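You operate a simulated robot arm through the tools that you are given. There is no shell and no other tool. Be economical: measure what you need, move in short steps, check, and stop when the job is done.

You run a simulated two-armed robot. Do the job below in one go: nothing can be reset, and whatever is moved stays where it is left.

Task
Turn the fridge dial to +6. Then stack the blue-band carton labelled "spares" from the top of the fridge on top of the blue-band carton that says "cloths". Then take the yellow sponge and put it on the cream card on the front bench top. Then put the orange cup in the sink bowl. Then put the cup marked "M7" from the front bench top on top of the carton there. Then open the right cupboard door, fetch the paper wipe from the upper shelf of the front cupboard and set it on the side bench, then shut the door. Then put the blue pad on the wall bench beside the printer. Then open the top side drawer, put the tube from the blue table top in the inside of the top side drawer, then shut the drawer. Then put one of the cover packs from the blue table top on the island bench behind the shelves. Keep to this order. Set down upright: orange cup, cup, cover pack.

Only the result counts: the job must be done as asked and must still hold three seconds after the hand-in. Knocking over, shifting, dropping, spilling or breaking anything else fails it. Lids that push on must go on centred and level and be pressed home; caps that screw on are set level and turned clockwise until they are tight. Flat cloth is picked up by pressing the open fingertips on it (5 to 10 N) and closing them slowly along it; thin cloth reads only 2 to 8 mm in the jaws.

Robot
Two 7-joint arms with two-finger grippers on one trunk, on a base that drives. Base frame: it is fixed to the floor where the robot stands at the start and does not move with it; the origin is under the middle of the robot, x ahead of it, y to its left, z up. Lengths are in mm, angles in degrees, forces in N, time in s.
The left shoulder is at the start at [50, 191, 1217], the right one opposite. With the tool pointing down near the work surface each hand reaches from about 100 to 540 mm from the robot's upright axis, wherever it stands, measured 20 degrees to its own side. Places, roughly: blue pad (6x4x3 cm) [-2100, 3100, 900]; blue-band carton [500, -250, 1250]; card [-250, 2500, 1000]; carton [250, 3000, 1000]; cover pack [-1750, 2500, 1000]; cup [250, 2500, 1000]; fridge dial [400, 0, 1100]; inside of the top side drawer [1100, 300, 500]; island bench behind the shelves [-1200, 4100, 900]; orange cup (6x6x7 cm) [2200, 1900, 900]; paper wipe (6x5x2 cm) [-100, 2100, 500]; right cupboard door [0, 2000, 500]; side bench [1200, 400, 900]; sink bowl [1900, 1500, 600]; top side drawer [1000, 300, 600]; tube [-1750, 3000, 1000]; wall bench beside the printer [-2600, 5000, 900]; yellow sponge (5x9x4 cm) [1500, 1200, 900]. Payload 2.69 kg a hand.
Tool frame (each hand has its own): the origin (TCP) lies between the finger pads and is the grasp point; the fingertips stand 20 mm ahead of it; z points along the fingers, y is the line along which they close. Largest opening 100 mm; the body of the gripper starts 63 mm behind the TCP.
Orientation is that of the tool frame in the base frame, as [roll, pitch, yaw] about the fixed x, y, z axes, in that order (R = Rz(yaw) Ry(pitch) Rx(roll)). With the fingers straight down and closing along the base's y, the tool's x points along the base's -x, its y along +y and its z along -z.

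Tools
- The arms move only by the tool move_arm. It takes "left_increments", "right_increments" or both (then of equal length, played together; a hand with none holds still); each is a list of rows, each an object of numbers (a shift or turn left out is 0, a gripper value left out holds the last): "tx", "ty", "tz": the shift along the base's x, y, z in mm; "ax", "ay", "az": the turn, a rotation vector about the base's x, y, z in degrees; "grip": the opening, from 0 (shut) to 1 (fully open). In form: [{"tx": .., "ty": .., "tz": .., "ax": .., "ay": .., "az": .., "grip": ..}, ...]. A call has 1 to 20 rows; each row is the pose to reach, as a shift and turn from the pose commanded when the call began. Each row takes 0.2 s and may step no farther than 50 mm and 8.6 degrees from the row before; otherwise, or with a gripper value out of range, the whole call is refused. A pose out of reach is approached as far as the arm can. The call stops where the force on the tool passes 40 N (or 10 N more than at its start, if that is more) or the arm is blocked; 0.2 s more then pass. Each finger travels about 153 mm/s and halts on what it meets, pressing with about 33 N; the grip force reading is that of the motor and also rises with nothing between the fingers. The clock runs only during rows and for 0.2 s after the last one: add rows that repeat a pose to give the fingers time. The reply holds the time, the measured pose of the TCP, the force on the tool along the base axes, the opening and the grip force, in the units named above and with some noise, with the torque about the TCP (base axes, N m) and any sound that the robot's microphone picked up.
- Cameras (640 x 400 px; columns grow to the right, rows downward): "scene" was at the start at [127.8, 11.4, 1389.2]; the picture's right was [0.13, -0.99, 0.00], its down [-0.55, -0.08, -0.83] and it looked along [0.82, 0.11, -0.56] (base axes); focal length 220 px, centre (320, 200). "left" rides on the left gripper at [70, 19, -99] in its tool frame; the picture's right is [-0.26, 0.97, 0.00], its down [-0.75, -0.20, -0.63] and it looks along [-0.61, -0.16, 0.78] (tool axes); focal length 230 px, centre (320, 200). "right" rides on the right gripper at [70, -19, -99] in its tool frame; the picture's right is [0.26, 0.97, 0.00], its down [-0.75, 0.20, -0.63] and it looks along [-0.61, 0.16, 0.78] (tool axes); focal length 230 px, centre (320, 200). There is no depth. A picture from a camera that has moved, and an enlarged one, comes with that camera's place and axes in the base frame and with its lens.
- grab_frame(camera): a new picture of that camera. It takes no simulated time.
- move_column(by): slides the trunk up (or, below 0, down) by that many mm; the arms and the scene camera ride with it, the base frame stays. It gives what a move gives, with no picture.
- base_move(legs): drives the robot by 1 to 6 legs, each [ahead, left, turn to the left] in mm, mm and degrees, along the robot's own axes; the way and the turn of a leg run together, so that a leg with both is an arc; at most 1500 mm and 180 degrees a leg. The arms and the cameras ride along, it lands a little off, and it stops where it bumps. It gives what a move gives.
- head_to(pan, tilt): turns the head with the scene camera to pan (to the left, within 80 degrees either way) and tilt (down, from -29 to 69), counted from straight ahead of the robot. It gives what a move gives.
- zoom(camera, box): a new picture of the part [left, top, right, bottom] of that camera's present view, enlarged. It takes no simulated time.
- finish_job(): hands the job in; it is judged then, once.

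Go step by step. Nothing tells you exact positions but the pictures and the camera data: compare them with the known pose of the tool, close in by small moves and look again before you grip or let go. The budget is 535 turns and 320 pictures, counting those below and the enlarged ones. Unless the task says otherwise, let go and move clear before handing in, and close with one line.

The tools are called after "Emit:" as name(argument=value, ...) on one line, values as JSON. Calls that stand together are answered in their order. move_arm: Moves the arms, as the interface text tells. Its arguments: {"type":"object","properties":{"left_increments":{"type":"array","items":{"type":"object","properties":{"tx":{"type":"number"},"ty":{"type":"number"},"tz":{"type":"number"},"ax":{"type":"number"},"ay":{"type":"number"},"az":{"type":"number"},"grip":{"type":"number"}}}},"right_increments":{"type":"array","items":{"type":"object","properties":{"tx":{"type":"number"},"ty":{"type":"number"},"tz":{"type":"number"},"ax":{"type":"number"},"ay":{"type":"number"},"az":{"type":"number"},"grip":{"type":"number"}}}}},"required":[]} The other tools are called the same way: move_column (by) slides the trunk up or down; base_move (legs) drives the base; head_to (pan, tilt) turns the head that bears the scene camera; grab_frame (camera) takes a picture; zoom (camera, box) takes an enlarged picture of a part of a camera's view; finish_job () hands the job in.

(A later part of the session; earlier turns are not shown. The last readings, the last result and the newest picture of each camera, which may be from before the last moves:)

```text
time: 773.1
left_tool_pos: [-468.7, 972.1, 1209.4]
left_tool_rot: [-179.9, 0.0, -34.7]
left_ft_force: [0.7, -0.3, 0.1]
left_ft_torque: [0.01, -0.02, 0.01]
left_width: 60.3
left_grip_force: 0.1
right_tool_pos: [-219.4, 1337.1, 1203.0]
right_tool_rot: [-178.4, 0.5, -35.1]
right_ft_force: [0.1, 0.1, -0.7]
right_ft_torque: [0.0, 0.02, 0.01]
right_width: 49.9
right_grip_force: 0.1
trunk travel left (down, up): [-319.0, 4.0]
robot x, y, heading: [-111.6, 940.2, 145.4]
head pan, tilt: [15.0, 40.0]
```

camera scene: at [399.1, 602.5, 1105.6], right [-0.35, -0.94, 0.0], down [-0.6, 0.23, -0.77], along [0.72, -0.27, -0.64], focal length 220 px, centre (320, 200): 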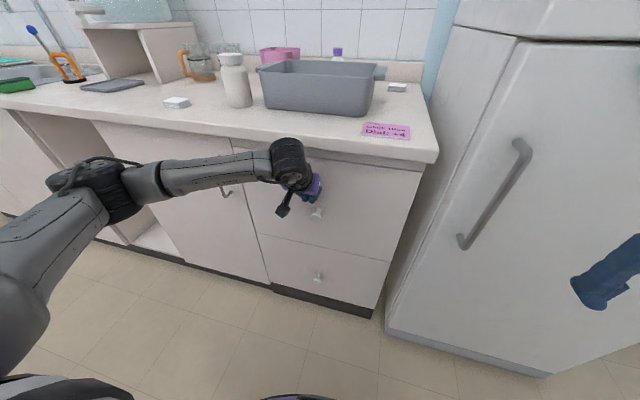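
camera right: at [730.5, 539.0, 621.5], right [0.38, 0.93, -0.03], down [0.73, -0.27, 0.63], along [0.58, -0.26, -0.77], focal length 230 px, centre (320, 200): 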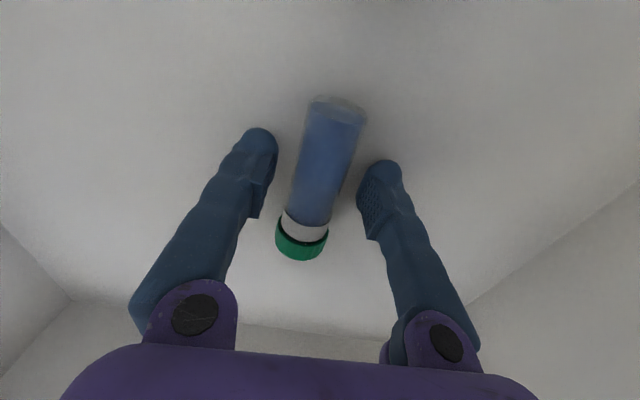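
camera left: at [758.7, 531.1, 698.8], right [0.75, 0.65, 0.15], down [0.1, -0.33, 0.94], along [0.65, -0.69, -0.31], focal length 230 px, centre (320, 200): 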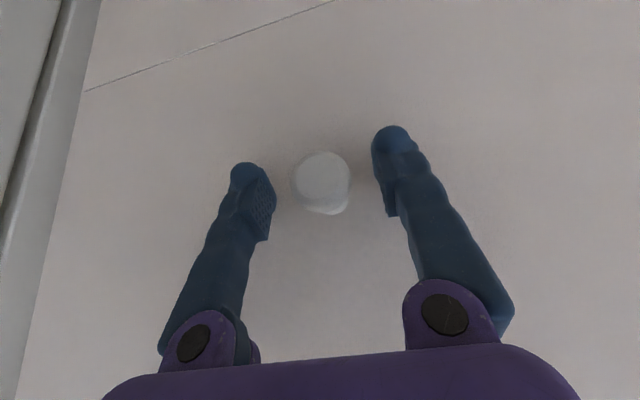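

Emit:
base_move(legs=[[0, 0, -1.9], [0, 560, 0], [1500, 0, 0], [320, 0, 0]])

Emit:
base_move(legs=[[0, -530, 0]])

Emit:
head_to(pan=-10, tilt=40)

Emit:
grab_frame(camera="scene")

Emit:
grab_frame(camera="right")

```text
time: 787.8
left_tool_pos: [-2299.9, 1610.8, 1209.9]
left_tool_rot: [180.0, 0.0, -35.7]
left_ft_force: [0.3, -0.4, 0.5]
left_ft_torque: [-0.03, 0.02, -0.04]
left_width: 60.1
left_grip_force: 0.1
right_tool_pos: [-2044.8, 1973.2, 1202.2]
right_tool_rot: [-178.4, 0.6, -36.0]
right_ft_force: [1.0, 0.0, 0.7]
right_ft_torque: [-0.03, -0.02, 0.03]
right_width: 49.9
right_grip_force: 0.1
trunk travel left (down, up): [-319.0, 4.0]
robot x, y, heading: [-1943.5, 1575.0, 144.6]
head pan, tilt: [15.0, 40.0]
```

```text
time: 792.9
left_tool_pos: [-1993.9, 2041.4, 1209.7]
left_tool_rot: [-179.9, 0.0, -35.9]
left_ft_force: [-0.3, -0.6, -0.2]
left_ft_torque: [-0.03, -0.02, -0.01]
left_width: 60.2
left_grip_force: 0.1
right_tool_pos: [-1737.4, 2399.2, 1204.8]
right_tool_rot: [-178.5, 0.5, -36.2]
right_ft_force: [0.0, -0.2, -0.5]
right_ft_torque: [0.01, -0.03, -0.02]
right_width: 49.9
right_grip_force: 0.1
trunk travel left (down, up): [-319.0, 4.0]
robot x, y, heading: [-1634.4, 2001.9, 144.7]
head pan, tilt: [15.0, 40.0]
```

```text
time: 793.8
left_tool_pos: [-1993.0, 2040.2, 1209.9]
left_tool_rot: [179.9, 0.0, -35.9]
left_ft_force: [-0.9, 0.1, -0.6]
left_ft_torque: [0.01, 0.04, 0.01]
left_width: 59.9
left_grip_force: 0.1
right_tool_pos: [-1738.2, 2399.2, 1204.6]
right_tool_rot: [-178.4, 0.5, -36.3]
right_ft_force: [-0.9, 0.3, 0.4]
right_ft_torque: [0.01, -0.03, -0.04]
right_width: 50.0
right_grip_force: 0.0
trunk travel left (down, up): [-319.0, 4.0]
robot x, y, heading: [-1638.3, 2003.1, 144.2]
head pan, tilt: [-10.0, 40.0]
```

```text
43 pictures are left
camera scene: at [-1730.3, 2086.1, 1423.6], right [0.72, 0.7, 0.0], down [0.45, -0.46, -0.77], along [-0.54, 0.55, -0.64], focal length 220 px, centre (320, 200)
```

scene: 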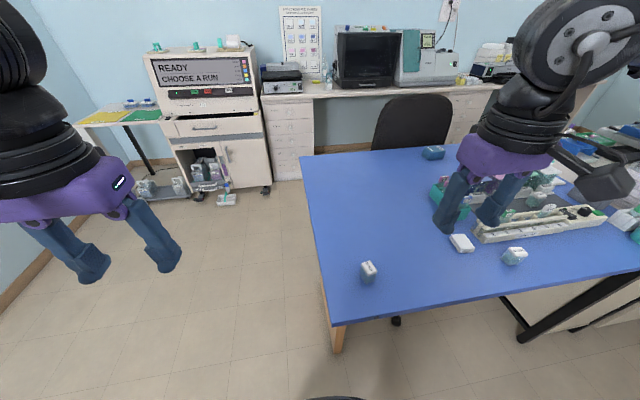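

```text
42 pictures are left
camera right: at [-1670.8, 2370.1, 1302.0], right [-0.36, -0.93, -0.03], down [-0.73, 0.26, 0.63], along [-0.58, 0.25, -0.78], focal length 230 px, centre (320, 200)
```

right: 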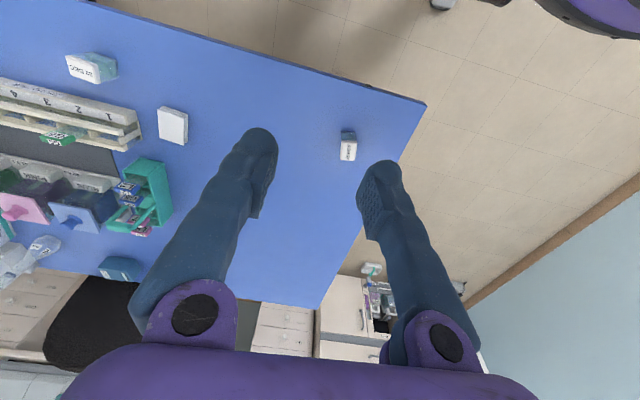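

Emit:
zoom(camera="scene", box=[348, 255, 388, 290])

```text
11.43 times, centred on (368, 272) of scene
camera zoom: at [-1730.3, 2086.1, 1423.6], right [0.72, 0.7, 0.0], down [0.45, -0.46, -0.77], along [-0.54, 0.55, -0.64], focal length 2511 px, centre (-229, -629)
```

zoom: 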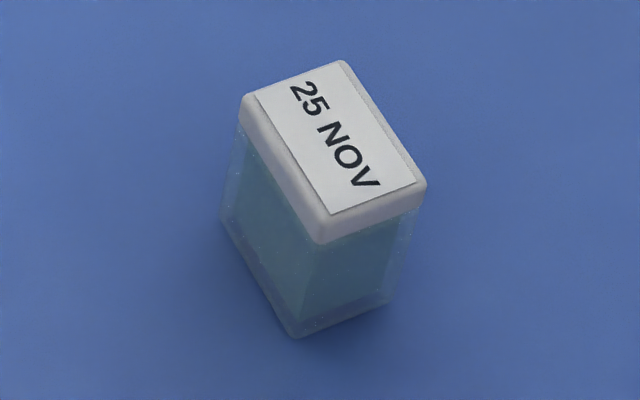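

25 NOV pack: 38×27×44 mm at (-1868, 2411), short axis ~65°. Approach with a vertical right hand.

Emit:
move_arm(right_increments=[{"tx": -30, "ty": 3, "tz": -25, "az": 3}, {"tx": -60, "ty": 6, "tz": -55, "az": 6}, {"tx": -90, "ty": 9, "tz": -90, "az": 9}, {"tx": -120, "ty": 12, "tz": -130, "az": 11}, {"tx": -130, "ty": 12, "tz": -170, "az": 11, "grip": 0.55}, {"tx": -130, "ty": 12, "tz": -200, "az": 11, "grip": 0.55}, {"tx": -130, "ty": 12, "tz": -200, "az": 11}])

Emit:
grab_frame(camera="right")

```text
time: 795.4
left_tool_pos: [-1993.8, 2040.2, 1209.2]
left_tool_rot: [-180.0, 0.0, -35.8]
left_ft_force: [0.7, 0.7, 0.4]
left_ft_torque: [0.03, -0.04, 0.0]
left_width: 60.0
left_grip_force: 0.0
right_tool_pos: [-1870.4, 2411.4, 1003.4]
right_tool_rot: [-178.4, 0.6, -25.4]
right_ft_force: [0.1, -0.1, -0.4]
right_ft_torque: [0.0, 0.0, -0.04]
right_width: 55.0
right_grip_force: 0.1
trunk travel left (down, up): [-319.0, 4.0]
robot x, y, heading: [-1637.9, 2005.0, 144.3]
head pan, tilt: [-10.0, 40.0]
```

```text
40 pictures are left
camera right: at [-1798.5, 2395.0, 1101.1], right [-0.18, -0.98, -0.03], down [-0.77, 0.12, 0.63], along [-0.62, 0.14, -0.78], focal length 230 px, centre (320, 200)
```

right: 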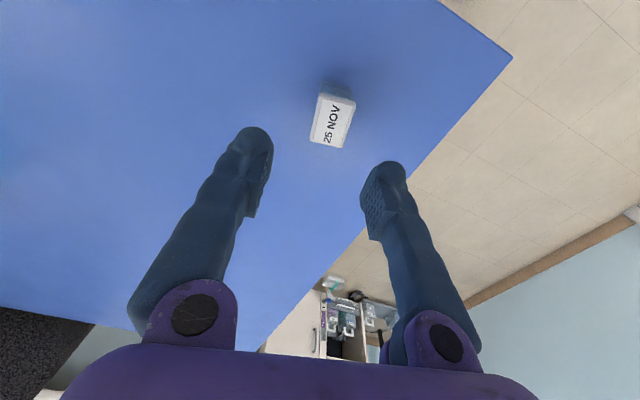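

Emit:
move_arm(right_increments=[{"tx": 4, "ty": -6, "tz": -40}, {"tx": 5, "ty": -7, "tz": -75}, {"tx": 5, "ty": -7, "tz": -92}, {"tx": 5, "ty": -7, "tz": -99}, {"tx": 5, "ty": -7, "tz": -99}])

Emit:
grab_frame(camera="right")

```text
time: 796.6
left_tool_pos: [-1993.4, 2040.1, 1208.8]
left_tool_rot: [-180.0, 0.1, -35.9]
left_ft_force: [-0.2, -0.3, -0.2]
left_ft_torque: [0.01, -0.01, -0.02]
left_width: 59.7
left_grip_force: 0.1
right_tool_pos: [-1839.7, 2418.3, 935.5]
right_tool_rot: [-178.2, 0.4, -25.4]
right_ft_force: [0.2, 0.5, 0.0]
right_ft_torque: [-0.01, -0.02, 0.0]
right_width: 55.2
right_grip_force: 0.1
right hand out of reach, approached as far as the arm can: row 2, 3, 4, 5
trunk travel left (down, up): [-319.0, 4.0]
robot x, y, heading: [-1640.6, 2001.3, 144.3]
head pan, tilt: [-10.0, 40.0]
```

```text
39 pictures are left
camera right: at [-1768.5, 2400.6, 1033.1], right [-0.18, -0.98, -0.03], down [-0.77, 0.12, 0.63], along [-0.62, 0.14, -0.78], focal length 230 px, centre (320, 200)
```

right: 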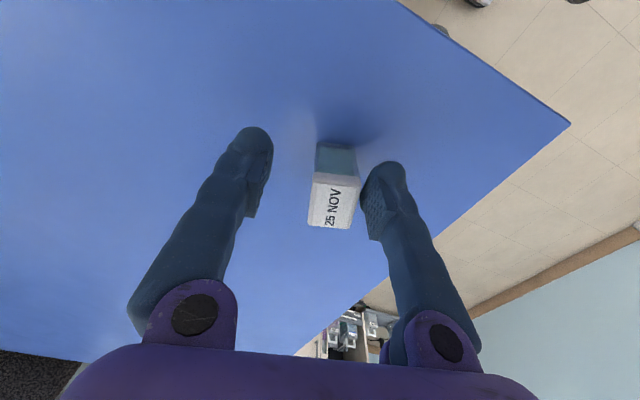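

Emit:
move_arm(right_increments=[{"tz": 35}, {"tz": 70}, {"tz": 70, "az": -4}, {"tz": 70, "az": -8}, {"tx": -12, "ty": -7, "tz": 70, "az": -11}, {"tx": -24, "ty": -14, "tz": 70, "az": -11}, {"tx": -24, "ty": -14, "tz": 70, "az": -11}])

Emit:
grab_frame(camera="right")

```text
time: 798.2
left_tool_pos: [-1993.7, 2040.8, 1209.2]
left_tool_rot: [-180.0, 0.0, -35.9]
left_ft_force: [-0.3, -0.5, -0.2]
left_ft_torque: [0.02, -0.02, 0.0]
left_width: 59.8
left_grip_force: 0.0
right_tool_pos: [-1865.1, 2403.2, 1006.8]
right_tool_rot: [-178.4, 0.6, -36.3]
right_ft_force: [-0.8, 0.7, 0.0]
right_ft_torque: [0.02, 0.0, -0.03]
right_width: 54.9
right_grip_force: 0.0
trunk travel left (down, up): [-319.0, 4.0]
robot x, y, heading: [-1638.1, 2001.1, 144.4]
head pan, tilt: [-10.0, 40.0]
```

```text
38 pictures are left
camera right: at [-1798.1, 2373.2, 1104.4], right [-0.36, -0.93, -0.03], down [-0.73, 0.27, 0.63], along [-0.58, 0.25, -0.78], focal length 230 px, centre (320, 200)
```

right: 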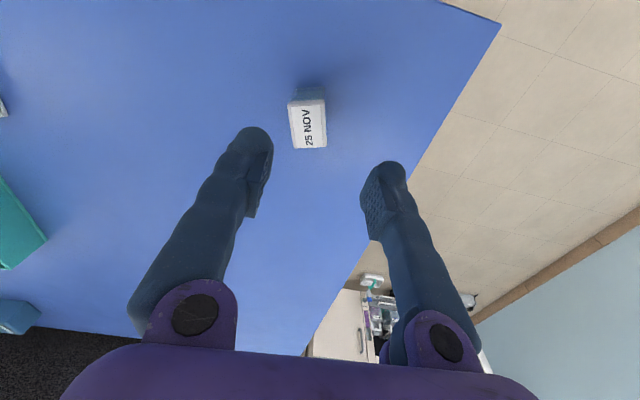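

Emit:
move_arm(right_increments=[{"tx": 2, "ty": 4, "tz": -35}, {"tx": 3, "ty": 6, "tz": -65}, {"tx": 3, "ty": 6, "tz": -80}, {"tx": 3, "ty": 6, "tz": -80}])

Emit:
grab_frame(camera="right")

```text
time: 799.2
left_tool_pos: [-1993.2, 2039.7, 1210.9]
left_tool_rot: [180.0, 0.0, -35.9]
left_ft_force: [0.0, -0.7, 0.1]
left_ft_torque: [0.0, 0.0, -0.04]
left_width: 60.2
left_grip_force: 0.0
right_tool_pos: [-1847.4, 2416.9, 943.2]
right_tool_rot: [-178.3, 0.6, -36.3]
right_ft_force: [0.4, -0.8, -0.5]
right_ft_torque: [0.02, -0.01, 0.03]
right_width: 55.0
right_grip_force: 0.0
right hand out of reach, approached as far as the arm can: row 2, 3, 4
trunk travel left (down, up): [-319.0, 4.0]
robot x, y, heading: [-1638.8, 2001.7, 144.3]
head pan, tilt: [-10.0, 40.0]
```

```text
37 pictures are left
camera right: at [-1780.9, 2387.2, 1041.6], right [-0.36, -0.93, -0.03], down [-0.73, 0.27, 0.63], along [-0.58, 0.25, -0.78], focal length 230 px, centre (320, 200)
```

right: 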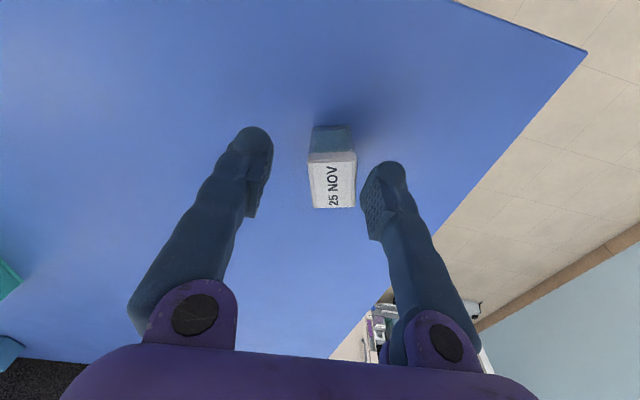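

Emit:
move_arm(right_increments=[{"tz": 45}, {"tz": 90}, {"tz": 135}, {"tz": 180}, {"tz": 220}])

Emit:
move_column(by=-170)

Emit:
move_arm(right_increments=[{"tx": -8, "ty": -4, "tz": 0, "az": 4}, {"tx": -15, "ty": -8, "tz": 0, "az": 8}, {"tx": -15, "ty": -8, "tz": -10, "az": 11}, {"tx": -15, "ty": -8, "tz": -20, "az": 14}, {"tx": -15, "ty": -8, "tz": -30, "az": 14}])

Emit:
grab_frame(camera="right")

```text
time: 800.4
left_tool_pos: [-1993.0, 2039.4, 1209.5]
left_tool_rot: [-180.0, 0.0, -35.9]
left_ft_force: [1.2, 0.0, -0.2]
left_ft_torque: [0.03, 0.02, 0.0]
left_width: 59.9
left_grip_force: 0.1
right_tool_pos: [-1846.7, 2418.1, 1161.7]
right_tool_rot: [-178.2, 0.4, -36.2]
right_ft_force: [1.6, -0.9, 0.0]
right_ft_torque: [0.0, 0.03, -0.01]
right_width: 55.0
right_grip_force: 0.0
trunk travel left (down, up): [-319.0, 4.0]
robot x, y, heading: [-1639.1, 2001.3, 144.3]
head pan, tilt: [-10.0, 40.0]
```

```text
time: 802.3
left_tool_pos: [-1994.7, 2040.5, 1039.4]
left_tool_rot: [179.9, 0.1, -35.8]
left_ft_force: [-0.1, -0.7, -0.5]
left_ft_torque: [-0.04, -0.02, -0.04]
left_width: 60.2
left_grip_force: 0.1
right_tool_pos: [-1848.7, 2418.3, 992.6]
right_tool_rot: [-178.4, 0.5, -36.3]
right_ft_force: [1.0, -0.4, 0.2]
right_ft_torque: [0.01, 0.01, 0.01]
right_width: 54.9
right_grip_force: 0.0
trunk travel left (down, up): [-149.0, 174.0]
robot x, y, heading: [-1638.0, 2004.6, 144.5]
head pan, tilt: [-10.0, 40.0]
```

```text
time: 803.5
left_tool_pos: [-1993.5, 2041.6, 1039.7]
left_tool_rot: [180.0, 0.0, -35.9]
left_ft_force: [-0.5, 0.4, 0.3]
left_ft_torque: [0.0, 0.02, -0.02]
left_width: 60.0
left_grip_force: 0.1
right_tool_pos: [-1864.8, 2410.1, 961.5]
right_tool_rot: [-178.4, 0.5, -22.4]
right_ft_force: [0.0, -0.2, 0.0]
right_ft_torque: [0.01, -0.02, 0.0]
right_width: 55.1
right_grip_force: 0.2
trunk travel left (down, up): [-149.0, 174.0]
robot x, y, heading: [-1637.4, 2001.6, 144.2]
head pan, tilt: [-10.0, 40.0]
```

```text
36 pictures are left
camera right: at [-1792.7, 2397.7, 1058.9], right [-0.13, -0.99, -0.03], down [-0.77, 0.08, 0.63], along [-0.62, 0.1, -0.78], focal length 230 px, centre (320, 200)
```

right: 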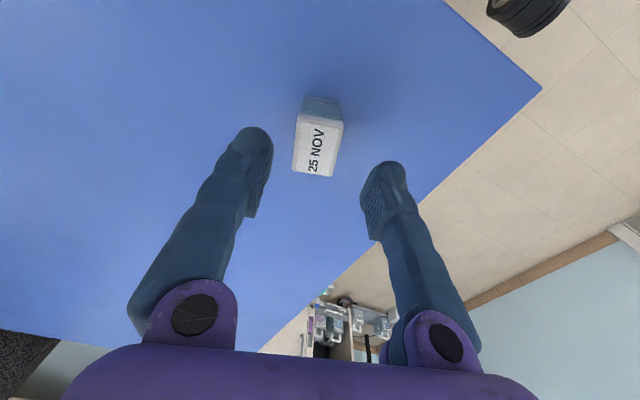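

Emit:
move_arm(right_increments=[{"tx": 5, "tz": -25}, {"tx": 6, "tz": -45}, {"tx": 6, "tz": -58}, {"tx": 6, "tz": -58}])

Emit:
grab_frame(camera="right")

```text
time: 804.5
left_tool_pos: [-1994.0, 2040.2, 1039.7]
left_tool_rot: [180.0, 0.0, -35.8]
left_ft_force: [-0.1, 0.0, -0.3]
left_ft_torque: [0.01, -0.01, 0.0]
left_width: 59.9
left_grip_force: 0.2
right_tool_pos: [-1857.3, 2411.1, 902.2]
right_tool_rot: [-178.2, 0.4, -22.3]
right_ft_force: [0.9, 0.2, -0.2]
right_ft_torque: [0.01, -0.03, -0.02]
right_width: 55.1
right_grip_force: 0.1
trunk travel left (down, up): [-149.0, 174.0]
robot x, y, heading: [-1640.1, 2003.0, 144.2]
head pan, tilt: [-10.0, 40.0]
```

```text
35 pictures are left
camera right: at [-1785.5, 2397.5, 1000.8], right [-0.13, -0.99, -0.03], down [-0.77, 0.08, 0.63], along [-0.62, 0.1, -0.78], focal length 230 px, centre (320, 200)
```

right: 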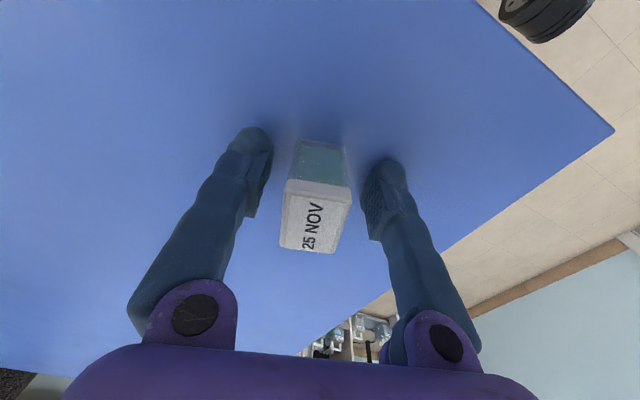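

Emit:
move_arm(right_increments=[{"grip": 0.42}, {"grip": 0.3}, {"grip": 0.15}, {"grip": 0.0}, {"grip": 0.0}])

Emit:
move_arm(right_increments=[{"tz": 20}, {"tz": 60}, {"tz": 100}, {"tz": 140}, {"tz": 180}, {"tz": 220}])

Emit:
grab_frame(camera="right")

```text
time: 805.7
left_tool_pos: [-1993.4, 2040.4, 1040.1]
left_tool_rot: [180.0, -0.1, -35.8]
left_ft_force: [0.4, 0.0, 0.0]
left_ft_torque: [0.0, -0.01, 0.02]
left_width: 60.0
left_grip_force: 0.1
right_tool_pos: [-1857.2, 2411.2, 902.6]
right_tool_rot: [-178.5, 0.5, -22.3]
right_ft_force: [-0.1, -0.7, -0.8]
right_ft_torque: [0.02, -0.01, 0.03]
right_width: 26.5
right_grip_force: 33.4
trunk travel left (down, up): [-149.0, 174.0]
robot x, y, heading: [-1638.4, 2003.7, 144.3]
head pan, tilt: [-10.0, 40.0]
```

```text
time: 807.1
left_tool_pos: [-1993.9, 2040.3, 1040.7]
left_tool_rot: [180.0, 0.0, -35.9]
left_ft_force: [-0.6, 0.2, 0.1]
left_ft_torque: [0.01, 0.03, 0.03]
left_width: 60.0
left_grip_force: 0.1
right_tool_pos: [-1857.9, 2410.0, 1124.6]
right_tool_rot: [-178.4, 0.6, -22.3]
right_ft_force: [0.1, -0.3, -0.3]
right_ft_torque: [0.01, -0.02, 0.01]
right_width: 26.6
right_grip_force: 33.2
trunk travel left (down, up): [-149.0, 174.0]
robot x, y, heading: [-1635.2, 2001.1, 144.6]
head pan, tilt: [-10.0, 40.0]
```

```text
34 pictures are left
camera right: at [-1786.7, 2397.3, 1223.0], right [-0.13, -0.99, -0.03], down [-0.77, 0.08, 0.63], along [-0.62, 0.1, -0.78], focal length 230 px, centre (320, 200)
```

right: 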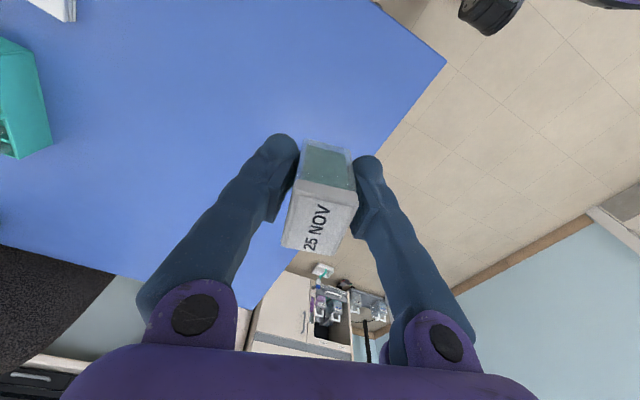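

Pack held (26.5 mm). Raise column and drive to the far side of the shelf island.

Emit:
move_column(by=170)

Emit:
base_move(legs=[[0, 400, -1], [480, 0, 0], [0, 0, 180]])

Emit:
base_move(legs=[[-1000, 0, 0], [0, 470, 0], [-145, 0, 0]])

```text
time: 809.0
left_tool_pos: [-1992.7, 2039.9, 1209.8]
left_tool_rot: [180.0, 0.0, -35.9]
left_ft_force: [0.0, -0.5, -0.4]
left_ft_torque: [-0.02, 0.01, 0.0]
left_width: 60.0
left_grip_force: 0.1
right_tool_pos: [-1859.0, 2410.6, 1294.8]
right_tool_rot: [-178.4, 0.5, -22.2]
right_ft_force: [0.2, 0.4, -1.2]
right_ft_torque: [-0.01, -0.03, 0.01]
right_width: 26.6
right_grip_force: 33.2
trunk travel left (down, up): [-319.0, 4.0]
robot x, y, heading: [-1637.2, 2005.5, 144.3]
head pan, tilt: [-10.0, 40.0]
```

```text
time: 823.1
left_tool_pos: [-1910.0, 1932.4, 1209.6]
left_tool_rot: [-179.9, 0.0, 145.9]
left_ft_force: [0.6, 0.7, -0.7]
left_ft_torque: [0.03, -0.01, 0.05]
left_width: 60.2
left_grip_force: 0.1
right_tool_pos: [-2033.9, 1558.1, 1294.2]
right_tool_rot: [-178.4, 0.5, 159.6]
right_ft_force: [-0.5, 1.2, -1.0]
right_ft_torque: [-0.06, -0.02, 0.0]
right_width: 26.4
right_grip_force: 33.0
trunk travel left (down, up): [-319.0, 4.0]
robot x, y, heading: [-2269.0, 1956.0, -33.5]
head pan, tilt: [-10.0, 40.0]
```

```text
time: 833.6
left_tool_pos: [-2575.4, 2964.7, 1209.1]
left_tool_rot: [-179.9, 0.1, 145.9]
left_ft_force: [0.0, -0.3, -0.3]
left_ft_torque: [-0.01, 0.02, 0.01]
left_width: 60.0
left_grip_force: 0.1
right_tool_pos: [-2697.8, 2590.3, 1293.4]
right_tool_rot: [-178.3, 0.5, 159.6]
right_ft_force: [0.5, 0.9, -0.8]
right_ft_torque: [0.03, 0.04, 0.02]
right_width: 26.7
right_grip_force: 32.9
trunk travel left (down, up): [-319.0, 4.0]
robot x, y, heading: [-2928.3, 2989.8, -33.9]
head pan, tilt: [-10.0, 40.0]
stopped in leg 3: the robot was blocked; the commanded pose is now the measured one
```

Emit:
base_move(legs=[[12, 0, -2.7], [0, 1500, 0]])

Emit:
base_move(legs=[[0, 560, 0]])

Emit:
head_to(pan=0, tilt=30)

Emit:
grab_frame(camera="scene")

```text
time: 847.4
left_tool_pos: [-1671.2, 4150.8, 1210.1]
left_tool_rot: [180.0, 0.1, 143.3]
left_ft_force: [-0.7, -0.2, -0.6]
left_ft_torque: [0.0, -0.02, -0.01]
left_width: 59.9
left_grip_force: 0.2
right_tool_pos: [-1810.8, 3782.0, 1293.0]
right_tool_rot: [-178.5, 0.7, 157.1]
right_ft_force: [0.3, -0.4, -0.5]
right_ft_torque: [0.02, 0.0, -0.02]
right_width: 26.7
right_grip_force: 33.5
trunk travel left (down, up): [-319.0, 4.0]
robot x, y, heading: [-2025.2, 4191.2, -36.5]
head pan, tilt: [-10.0, 40.0]
```

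```text
time: 852.8
left_tool_pos: [-1337.2, 4610.5, 1209.3]
left_tool_rot: [179.9, 0.1, 143.8]
left_ft_force: [-0.3, 0.2, 0.6]
left_ft_torque: [0.01, -0.01, 0.0]
left_width: 59.8
left_grip_force: 0.1
right_tool_pos: [-1474.2, 4240.1, 1294.9]
right_tool_rot: [-178.3, 0.6, 157.4]
right_ft_force: [0.9, 1.1, -0.2]
right_ft_torque: [0.01, 0.0, 0.01]
right_width: 26.5
right_grip_force: 33.6
trunk travel left (down, up): [-319.0, 4.0]
robot x, y, heading: [-1692.1, 4650.7, -36.2]
head pan, tilt: [-10.0, 40.0]
```

```text
time: 853.5
left_tool_pos: [-1336.2, 4608.5, 1208.5]
left_tool_rot: [-179.9, 0.2, 143.6]
left_ft_force: [-0.3, 0.1, 0.3]
left_ft_torque: [-0.02, 0.02, 0.05]
left_width: 60.2
left_grip_force: 0.0
right_tool_pos: [-1474.0, 4240.1, 1293.7]
right_tool_rot: [-178.5, 0.6, 157.4]
right_ft_force: [0.4, -0.5, -1.3]
right_ft_torque: [0.01, -0.03, -0.02]
right_width: 27.0
right_grip_force: 33.2
trunk travel left (down, up): [-319.0, 4.0]
robot x, y, heading: [-1690.7, 4652.9, -35.9]
head pan, tilt: [0.0, 30.0]
```

```text
33 pictures are left
camera scene: at [-1586.1, 4571.9, 1438.9], right [-0.59, -0.81, 0.0], down [-0.4, 0.29, -0.87], along [0.7, -0.51, -0.5], focal length 220 px, centre (320, 200)
```

scene: 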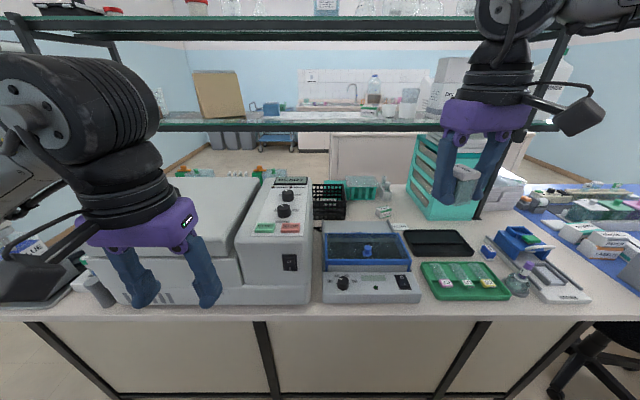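

Emit:
zoom(camera="scene", box=[300, 190, 600, 330])

Emit:
zoom(camera="scene", box=[0, 220, 300, 360])

```text
2.13 times, centred on (450, 260) of scene
camera zoom: at [-1586.1, 4571.9, 1438.9], right [-0.59, -0.81, 0.0], down [-0.4, 0.29, -0.87], along [0.7, -0.51, -0.5], focal length 469 px, centre (43, 72)
```

zoom: 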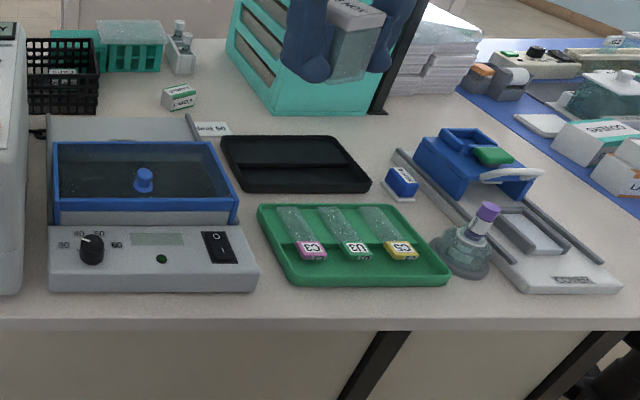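

```text
2.13 times, centred on (150, 290) of scene
camera zoom: at [-1586.1, 4571.9, 1438.9], right [-0.59, -0.81, 0.0], down [-0.4, 0.29, -0.87], along [0.7, -0.51, -0.5], focal length 469 px, centre (683, 8)
```

zoom: 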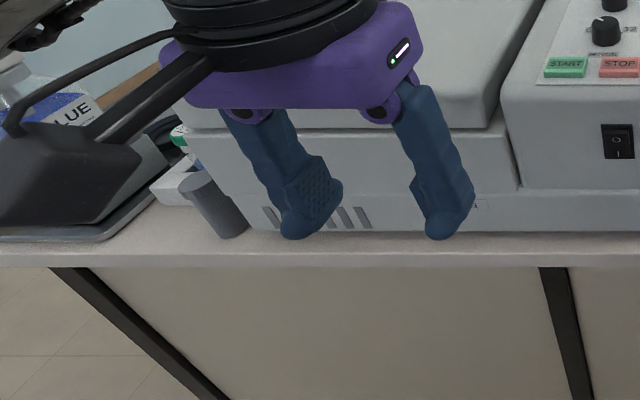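

Emit:
base_move(legs=[[0, 550, 0]])

Emit:
grab_frame(camera="scene")

```text
time: 858.9
left_tool_pos: [-1012.0, 5051.9, 1209.4]
left_tool_rot: [-180.0, 0.1, 143.4]
left_ft_force: [-0.6, -0.5, 0.0]
left_ft_torque: [-0.04, 0.0, -0.01]
left_width: 60.0
left_grip_force: 0.1
right_tool_pos: [-1151.2, 4682.4, 1293.7]
right_tool_rot: [-178.3, 0.5, 157.1]
right_ft_force: [0.2, 0.8, -0.6]
right_ft_torque: [0.0, 0.0, 0.01]
right_width: 26.5
right_grip_force: 32.9
trunk travel left (down, up): [-319.0, 4.0]
robot x, y, heading: [-1368.0, 5089.9, -36.2]
head pan, tilt: [0.0, 30.0]
```

```text
30 pictures are left
camera scene: at [-1261.7, 5015.1, 1439.0], right [-0.59, -0.81, 0.0], down [-0.4, 0.3, -0.87], along [0.7, -0.51, -0.5], focal length 220 px, centre (320, 200)
```

scene: 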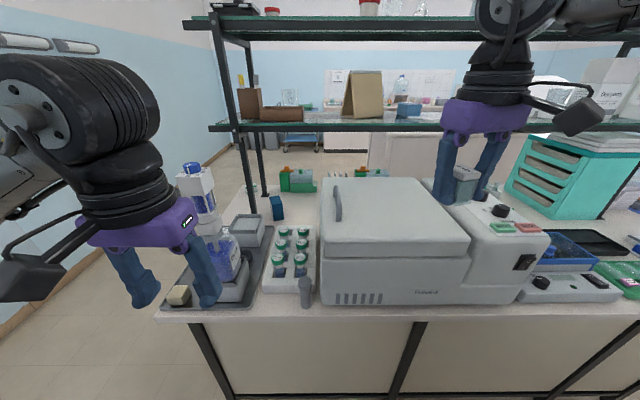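

Emit:
zoom(camera="scene", box=[150, 160, 350, 330])

```text
2.35 times, centred on (250, 245) of scene
camera zoom: at [-1261.7, 5015.1, 1439.0], right [-0.59, -0.81, 0.0], down [-0.4, 0.3, -0.87], along [0.7, -0.51, -0.5], focal length 517 px, centre (485, 94)
```

zoom: 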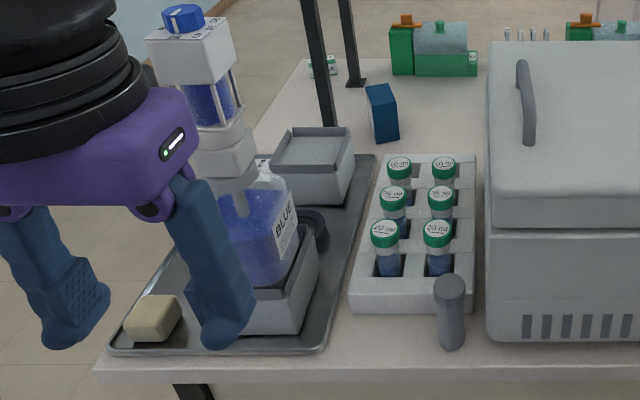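

Free strip in front of the green-capped tube rack, between the gray pipe and the tray, around (-883, 4887). I position the base and lower the column.

Emit:
base_move(legs=[[0, 265, 0], [50, 0, 0]])

Emit:
move_column(by=-170)

Emit:
grab_frame(camera="scene")

Emit:
grab_frame(camera="right")

```text
time: 862.4
left_tool_pos: [-811.8, 5237.8, 1209.7]
left_tool_rot: [180.0, 0.0, 143.4]
left_ft_force: [1.0, -0.6, -0.3]
left_ft_torque: [0.03, 0.0, -0.01]
left_width: 59.9
left_grip_force: 0.0
right_tool_pos: [-950.9, 4868.8, 1294.4]
right_tool_rot: [-178.4, 0.5, 157.2]
right_ft_force: [-0.2, 0.4, -0.1]
right_ft_torque: [0.0, 0.02, 0.02]
right_width: 26.5
right_grip_force: 33.6
trunk travel left (down, up): [-319.0, 4.0]
robot x, y, heading: [-1167.9, 5280.2, -36.2]
head pan, tilt: [0.0, 30.0]
```

```text
time: 864.3
left_tool_pos: [-812.1, 5238.1, 1038.5]
left_tool_rot: [-179.9, 0.1, 143.4]
left_ft_force: [-0.8, 0.1, -0.6]
left_ft_torque: [0.02, 0.0, 0.0]
left_width: 59.8
left_grip_force: 0.1
right_tool_pos: [-951.2, 4868.7, 1124.2]
right_tool_rot: [-178.4, 0.6, 157.1]
right_ft_force: [0.4, 0.2, -0.6]
right_ft_torque: [0.0, -0.01, -0.01]
right_width: 26.6
right_grip_force: 33.0
trunk travel left (down, up): [-149.0, 174.0]
robot x, y, heading: [-1167.8, 5279.8, -36.3]
head pan, tilt: [0.0, 30.0]
```

```text
28 pictures are left
camera scene: at [-1061.6, 5201.3, 1269.0], right [-0.59, -0.81, 0.0], down [-0.4, 0.3, -0.87], along [0.7, -0.51, -0.5], focal length 220 px, centre (320, 200)
```

scene: 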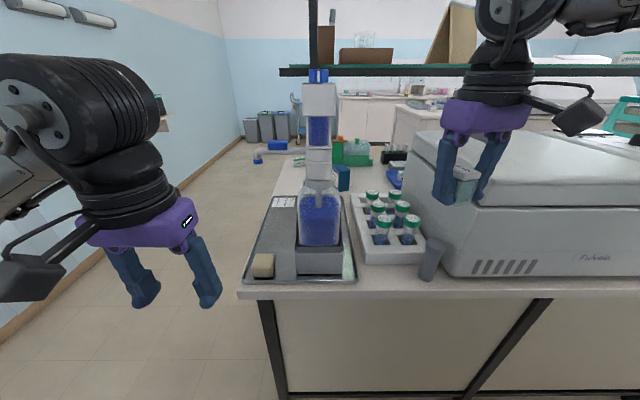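

```text
27 pictures are left
camera right: at [-1022.1, 4881.4, 1222.7], right [0.14, 0.99, -0.03], down [0.77, -0.09, 0.63], along [0.62, -0.11, -0.78], focal length 230 px, centre (320, 200)
```

right: 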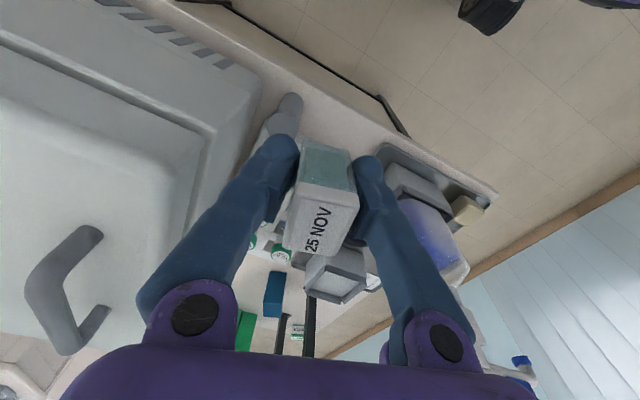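

Emit:
zoom(camera="scene", box=[330, 220, 450, 310])

```text
4.44 times, centred on (390, 265) of scene
camera zoom: at [-1061.6, 5201.3, 1269.0], right [-0.59, -0.81, 0.0], down [-0.4, 0.3, -0.87], along [0.7, -0.51, -0.5], focal length 976 px, centre (9, -89)
```

zoom: 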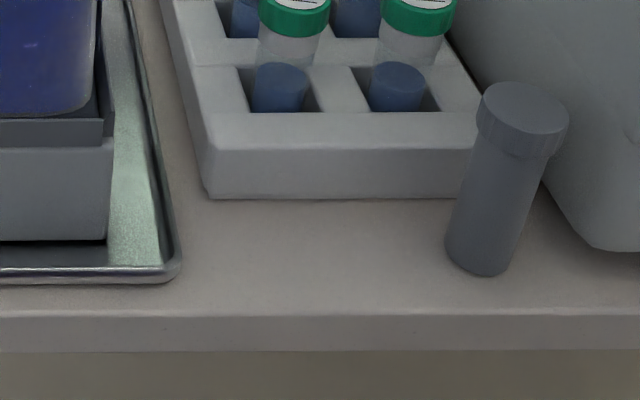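

Emit:
move_arm(right_increments=[{"tx": 16, "ty": 6, "tz": 0, "az": -4}, {"tx": 32, "ty": 12, "tz": -15, "az": -8}, {"tx": 48, "ty": 18, "tz": -40, "az": -12}, {"tx": 63, "ty": 24, "tz": -75, "az": -13.5}, {"tx": 63, "ty": 24, "tz": -110, "az": -13.5}, {"tx": 63, "ty": 24, "tz": -110, "az": -13.5}])

Emit:
zoom(camera="scene", box=[300, 160, 480, 310])

Emit:
grab_frame(camera="right")

```text
time: 865.7
left_tool_pos: [-812.8, 5237.7, 1039.7]
left_tool_rot: [-180.0, 0.1, 143.4]
left_ft_force: [-0.4, -0.8, 0.2]
left_ft_torque: [-0.03, 0.03, 0.01]
left_width: 59.9
left_grip_force: 0.1
right_tool_pos: [-888.9, 4892.2, 1013.7]
right_tool_rot: [-178.4, 0.6, 143.6]
right_ft_force: [0.4, 0.3, -0.1]
right_ft_torque: [0.0, 0.0, 0.01]
right_width: 26.3
right_grip_force: 32.9
trunk travel left (down, up): [-149.0, 174.0]
robot x, y, heading: [-1168.9, 5275.5, -36.3]
head pan, tilt: [0.0, 30.0]
```

```text
2.67 times, centred on (390, 235) of scene
camera zoom: at [-1061.4, 5201.1, 1268.9], right [-0.59, -0.81, 0.0], down [-0.4, 0.3, -0.87], along [0.7, -0.51, -0.5], focal length 586 px, centre (133, 107)
```

zoom: 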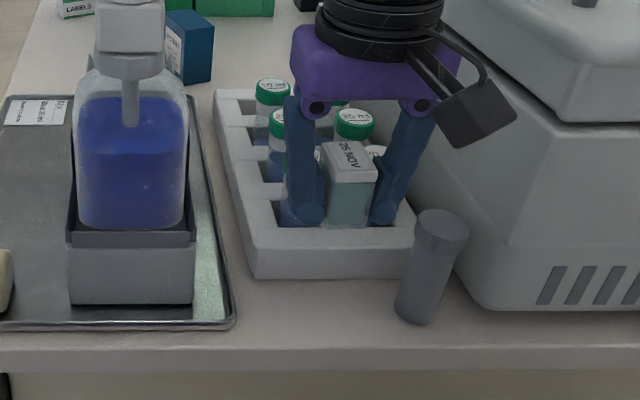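

```text
24 pictures are left
camera right: at [-954.3, 4921.1, 1112.7], right [0.37, 0.93, -0.03], down [0.73, -0.27, 0.63], along [0.58, -0.25, -0.78], focal length 230 px, centre (320, 200)
```

right: 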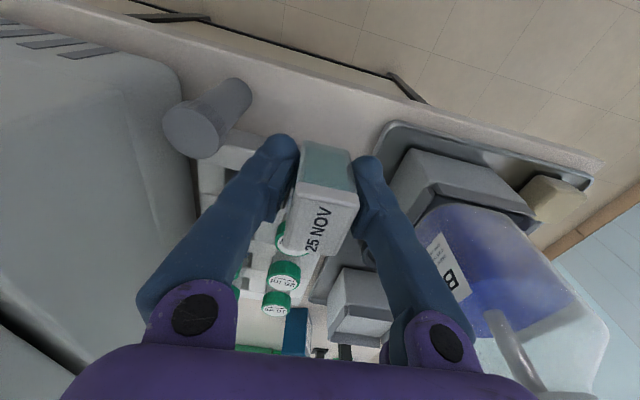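

Emit:
move_arm(right_increments=[{"tx": -8, "ty": 6, "tz": -20}, {"tx": -8, "ty": 6, "tz": -50}, {"tx": -8, "ty": 6, "tz": -78}, {"tx": -8, "ty": 6, "tz": -78}])

Emit:
zoom(camera="scene", box=[330, 200, 450, 310])

Emit:
grab_frame(camera="right")

```text
time: 866.7
left_tool_pos: [-811.7, 5237.6, 1039.5]
left_tool_rot: [180.0, 0.0, 143.4]
left_ft_force: [-0.4, -0.5, -0.6]
left_ft_torque: [-0.01, -0.02, -0.01]
left_width: 59.8
left_grip_force: 0.1
right_tool_pos: [-896.7, 4898.8, 936.8]
right_tool_rot: [-178.4, 0.5, 143.5]
right_ft_force: [-0.7, 0.0, 0.0]
right_ft_torque: [0.01, -0.01, -0.05]
right_width: 26.5
right_grip_force: 32.6
trunk travel left (down, up): [-149.0, 174.0]
robot x, y, heading: [-1164.1, 5277.9, -36.3]
head pan, tilt: [0.0, 30.0]
```

```text
3.64 times, centred on (390, 255) of scene
camera zoom: at [-1061.6, 5201.3, 1269.0], right [-0.59, -0.81, 0.0], down [-0.4, 0.3, -0.87], along [0.7, -0.51, -0.5], focal length 799 px, centre (66, 0)
```

zoom: 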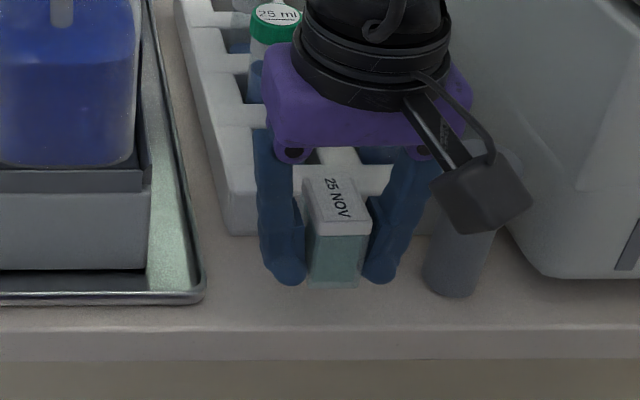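

```text
22 pictures are left
camera right: at [-961.6, 4927.6, 1034.5], right [0.37, 0.93, -0.03], down [0.73, -0.27, 0.63], along [0.58, -0.25, -0.77], focal length 230 px, centre (320, 200)
```

right: 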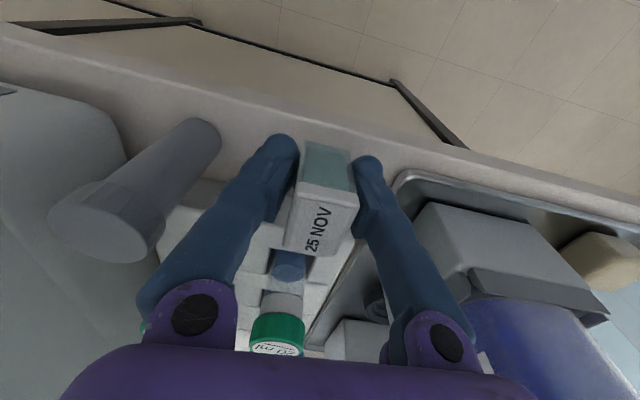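

Emit:
move_arm(right_increments=[{"tx": 4, "ty": -3, "tz": -6}, {"tx": 4, "ty": -3, "tz": -10}, {"tx": 4, "ty": -3, "tz": -14}, {"tx": 4, "ty": -3, "tz": -14}])

Emit:
zoom(camera="scene", box=[330, 200, 450, 310])

```text
time: 867.7
left_tool_pos: [-812.2, 5237.1, 1039.5]
left_tool_rot: [-180.0, 0.2, 143.3]
left_ft_force: [-0.1, -0.8, -0.2]
left_ft_torque: [0.02, 0.02, 0.01]
left_width: 59.9
left_grip_force: 0.1
right_tool_pos: [-892.3, 4895.3, 922.5]
right_tool_rot: [-178.4, 0.6, 143.5]
right_ft_force: [-0.1, -0.5, -1.0]
right_ft_torque: [0.02, -0.03, -0.03]
right_width: 26.7
right_grip_force: 32.7
trunk travel left (down, up): [-149.0, 174.0]
robot x, y, heading: [-1168.8, 5280.4, -36.5]
head pan, tilt: [0.0, 30.0]
```

```text
3.64 times, centred on (390, 255) of scene
camera zoom: at [-1061.5, 5201.2, 1269.0], right [-0.59, -0.81, 0.0], down [-0.4, 0.3, -0.87], along [0.7, -0.51, -0.5], focal length 799 px, centre (66, 0)
```

zoom: 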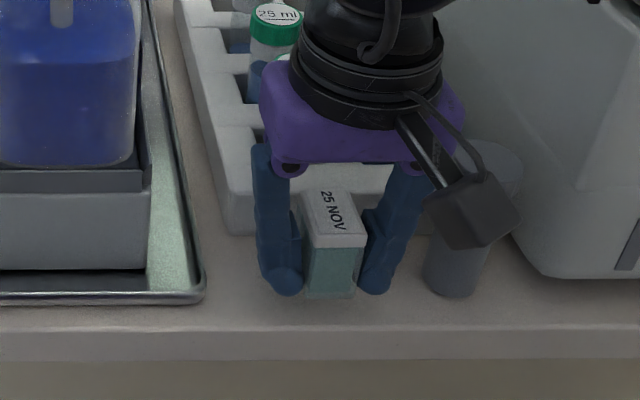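

Emit:
move_arm(right_increments=[{"tz": -2}, {"tz": -4}, {"tz": -6}, {"tz": -6}])

```text
time: 868.7
left_tool_pos: [-812.0, 5237.2, 1039.6]
left_tool_rot: [-180.0, 0.1, 143.4]
left_ft_force: [0.1, 0.2, -0.5]
left_ft_torque: [0.01, -0.02, -0.01]
left_width: 59.7
left_grip_force: 0.1
right_tool_pos: [-895.0, 4894.9, 915.3]
right_tool_rot: [-178.4, 0.6, 143.7]
right_ft_force: [0.4, -0.3, 0.1]
right_ft_torque: [0.01, 0.0, 0.02]
right_width: 26.6
right_grip_force: 33.3
trunk travel left (down, up): [-149.0, 174.0]
robot x, y, heading: [-1170.5, 5279.9, -36.6]
head pan, tilt: [0.0, 30.0]
```

Emit:
move_arm(right_increments=[{"tz": -2}, {"tz": -4}, {"tz": -6}, {"tz": -8}, {"tz": -8}])

Emit:
zoom(camera="scene", box=[330, 200, 450, 310])

```text
time: 869.9
left_tool_pos: [-811.6, 5237.8, 1039.3]
left_tool_rot: [-180.0, 0.1, 143.3]
left_ft_force: [-0.1, -0.2, -0.4]
left_ft_torque: [-0.02, 0.01, -0.02]
left_width: 59.9
left_grip_force: 0.0
right_tool_pos: [-896.8, 4893.5, 908.5]
right_tool_rot: [-178.5, 0.7, 143.6]
right_ft_force: [0.1, 0.1, 0.0]
right_ft_torque: [0.0, -0.02, 0.02]
right_width: 26.4
right_grip_force: 32.6
right hand out of reach, approached as far as the arm can: row 1, 2, 3, 4, 5
trunk travel left (down, up): [-149.0, 174.0]
robot x, y, heading: [-1163.3, 5280.5, -36.6]
head pan, tilt: [0.0, 30.0]
```

```text
3.64 times, centred on (390, 255) of scene
camera zoom: at [-1061.5, 5201.2, 1269.0], right [-0.59, -0.81, 0.0], down [-0.4, 0.3, -0.87], along [0.7, -0.51, -0.5], focal length 799 px, centre (66, 0)
```

zoom: 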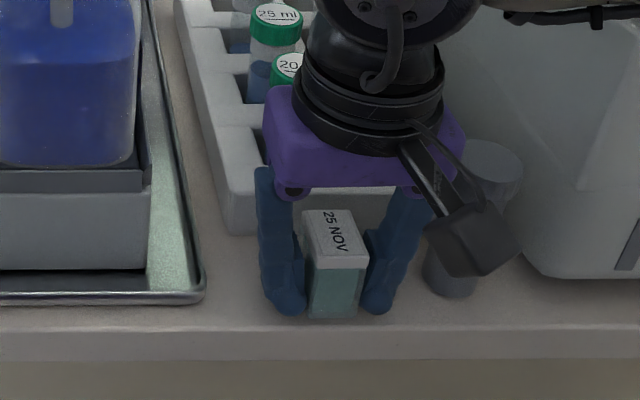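

Emit:
move_arm(right_increments=[{"tz": 20}, {"tx": 8, "ty": -6, "tz": 45}, {"tx": 15, "ty": -11, "tz": 70}, {"tx": 15, "ty": -11, "tz": 80}])

Emit:
move_column(by=-60)

Emit:
zoom(camera="scene", box=[320, 210, 460, 340])

```text
time: 870.9
left_tool_pos: [-811.5, 5238.5, 1040.1]
left_tool_rot: [180.0, 0.1, 143.4]
left_ft_force: [-0.6, 0.3, 0.9]
left_ft_torque: [-0.02, 0.01, 0.02]
left_width: 60.1
left_grip_force: 0.1
right_tool_pos: [-882.9, 4883.5, 990.4]
right_tool_rot: [-178.4, 0.5, 143.6]
right_ft_force: [0.4, -0.4, -0.2]
right_ft_torque: [0.03, -0.01, -0.01]
right_width: 26.4
right_grip_force: 32.8
trunk travel left (down, up): [-149.0, 174.0]
robot x, y, heading: [-1166.0, 5280.2, -36.4]
head pan, tilt: [0.0, 30.0]
```

```text
time: 871.9
left_tool_pos: [-811.8, 5236.7, 980.4]
left_tool_rot: [-180.0, 0.1, 143.3]
left_ft_force: [0.0, -0.1, -0.3]
left_ft_torque: [0.01, -0.03, 0.04]
left_width: 60.0
left_grip_force: 0.1
right_tool_pos: [-882.6, 4883.3, 929.6]
right_tool_rot: [-178.3, 0.5, 143.6]
right_ft_force: [-0.3, 0.1, 0.0]
right_ft_torque: [-0.01, 0.03, -0.01]
right_width: 26.4
right_grip_force: 33.0
trunk travel left (down, up): [-89.0, 234.0]
robot x, y, heading: [-1168.0, 5281.0, -36.3]
head pan, tilt: [0.0, 30.0]
```

```text
3.08 times, centred on (390, 275) of scene
camera zoom: at [-1061.7, 5201.4, 1209.0], right [-0.59, -0.81, 0.0], down [-0.4, 0.3, -0.87], along [0.7, -0.51, -0.5], focal length 676 px, centre (105, -31)
```

zoom: 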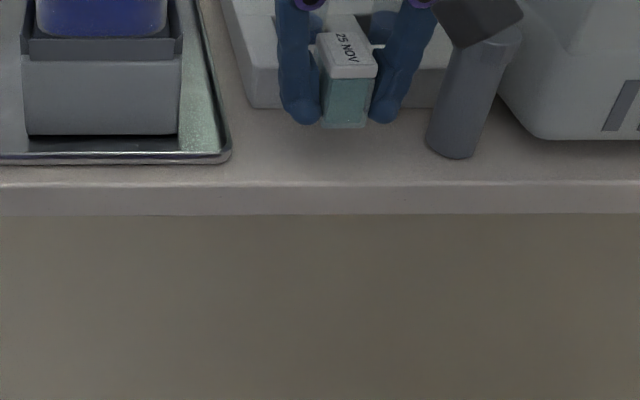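

Emit:
move_arm(right_increments=[{"tz": -8}, {"tz": -15}, {"tz": -21}, {"tz": -21}])

Emit:
zoom(camera="scene", box=[340, 210, 440, 290])

```text
time: 872.9
left_tool_pos: [-812.2, 5237.7, 980.5]
left_tool_rot: [179.9, 0.1, 143.4]
left_ft_force: [-0.3, 0.2, -0.1]
left_ft_torque: [0.0, 0.01, 0.02]
left_width: 60.0
left_grip_force: 0.1
right_tool_pos: [-882.1, 4882.5, 909.1]
right_tool_rot: [-178.4, 0.6, 143.5]
right_ft_force: [0.3, -0.9, -0.7]
right_ft_torque: [-0.02, -0.02, -0.03]
right_width: 26.5
right_grip_force: 33.2
trunk travel left (down, up): [-89.0, 234.0]
robot x, y, heading: [-1164.4, 5278.2, -36.5]
head pan, tilt: [0.0, 30.0]
```

```text
5.00 times, centred on (390, 250) of scene
camera zoom: at [-1061.5, 5201.2, 1209.0], right [-0.59, -0.81, 0.0], down [-0.4, 0.3, -0.87], along [0.7, -0.51, -0.5], focal length 1099 px, centre (-30, -50)
```

zoom: 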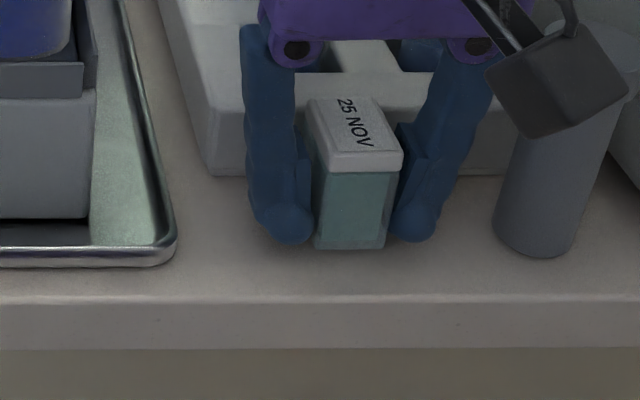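

Good position. Lower to contact.

Emit:
move_arm(right_increments=[{"tz": -2}, {"tz": -4}, {"tz": -6}, {"tz": -8}, {"tz": -8}])

```text
time: 874.1
left_tool_pos: [-812.4, 5237.6, 980.1]
left_tool_rot: [179.9, 0.1, 143.5]
left_ft_force: [-0.7, -0.9, -0.1]
left_ft_torque: [-0.02, 0.0, -0.02]
left_width: 60.3
left_grip_force: 0.0
right_tool_pos: [-881.2, 4882.6, 903.9]
right_tool_rot: [-178.4, 0.8, 143.6]
right_ft_force: [0.3, -3.5, 13.3]
right_ft_torque: [0.07, -0.16, -0.04]
right_width: 26.6
right_grip_force: 33.1
trunk travel left (down, up): [-89.0, 234.0]
robot x, y, heading: [-1165.1, 5279.8, -36.4]
head pan, tilt: [0.0, 30.0]
```

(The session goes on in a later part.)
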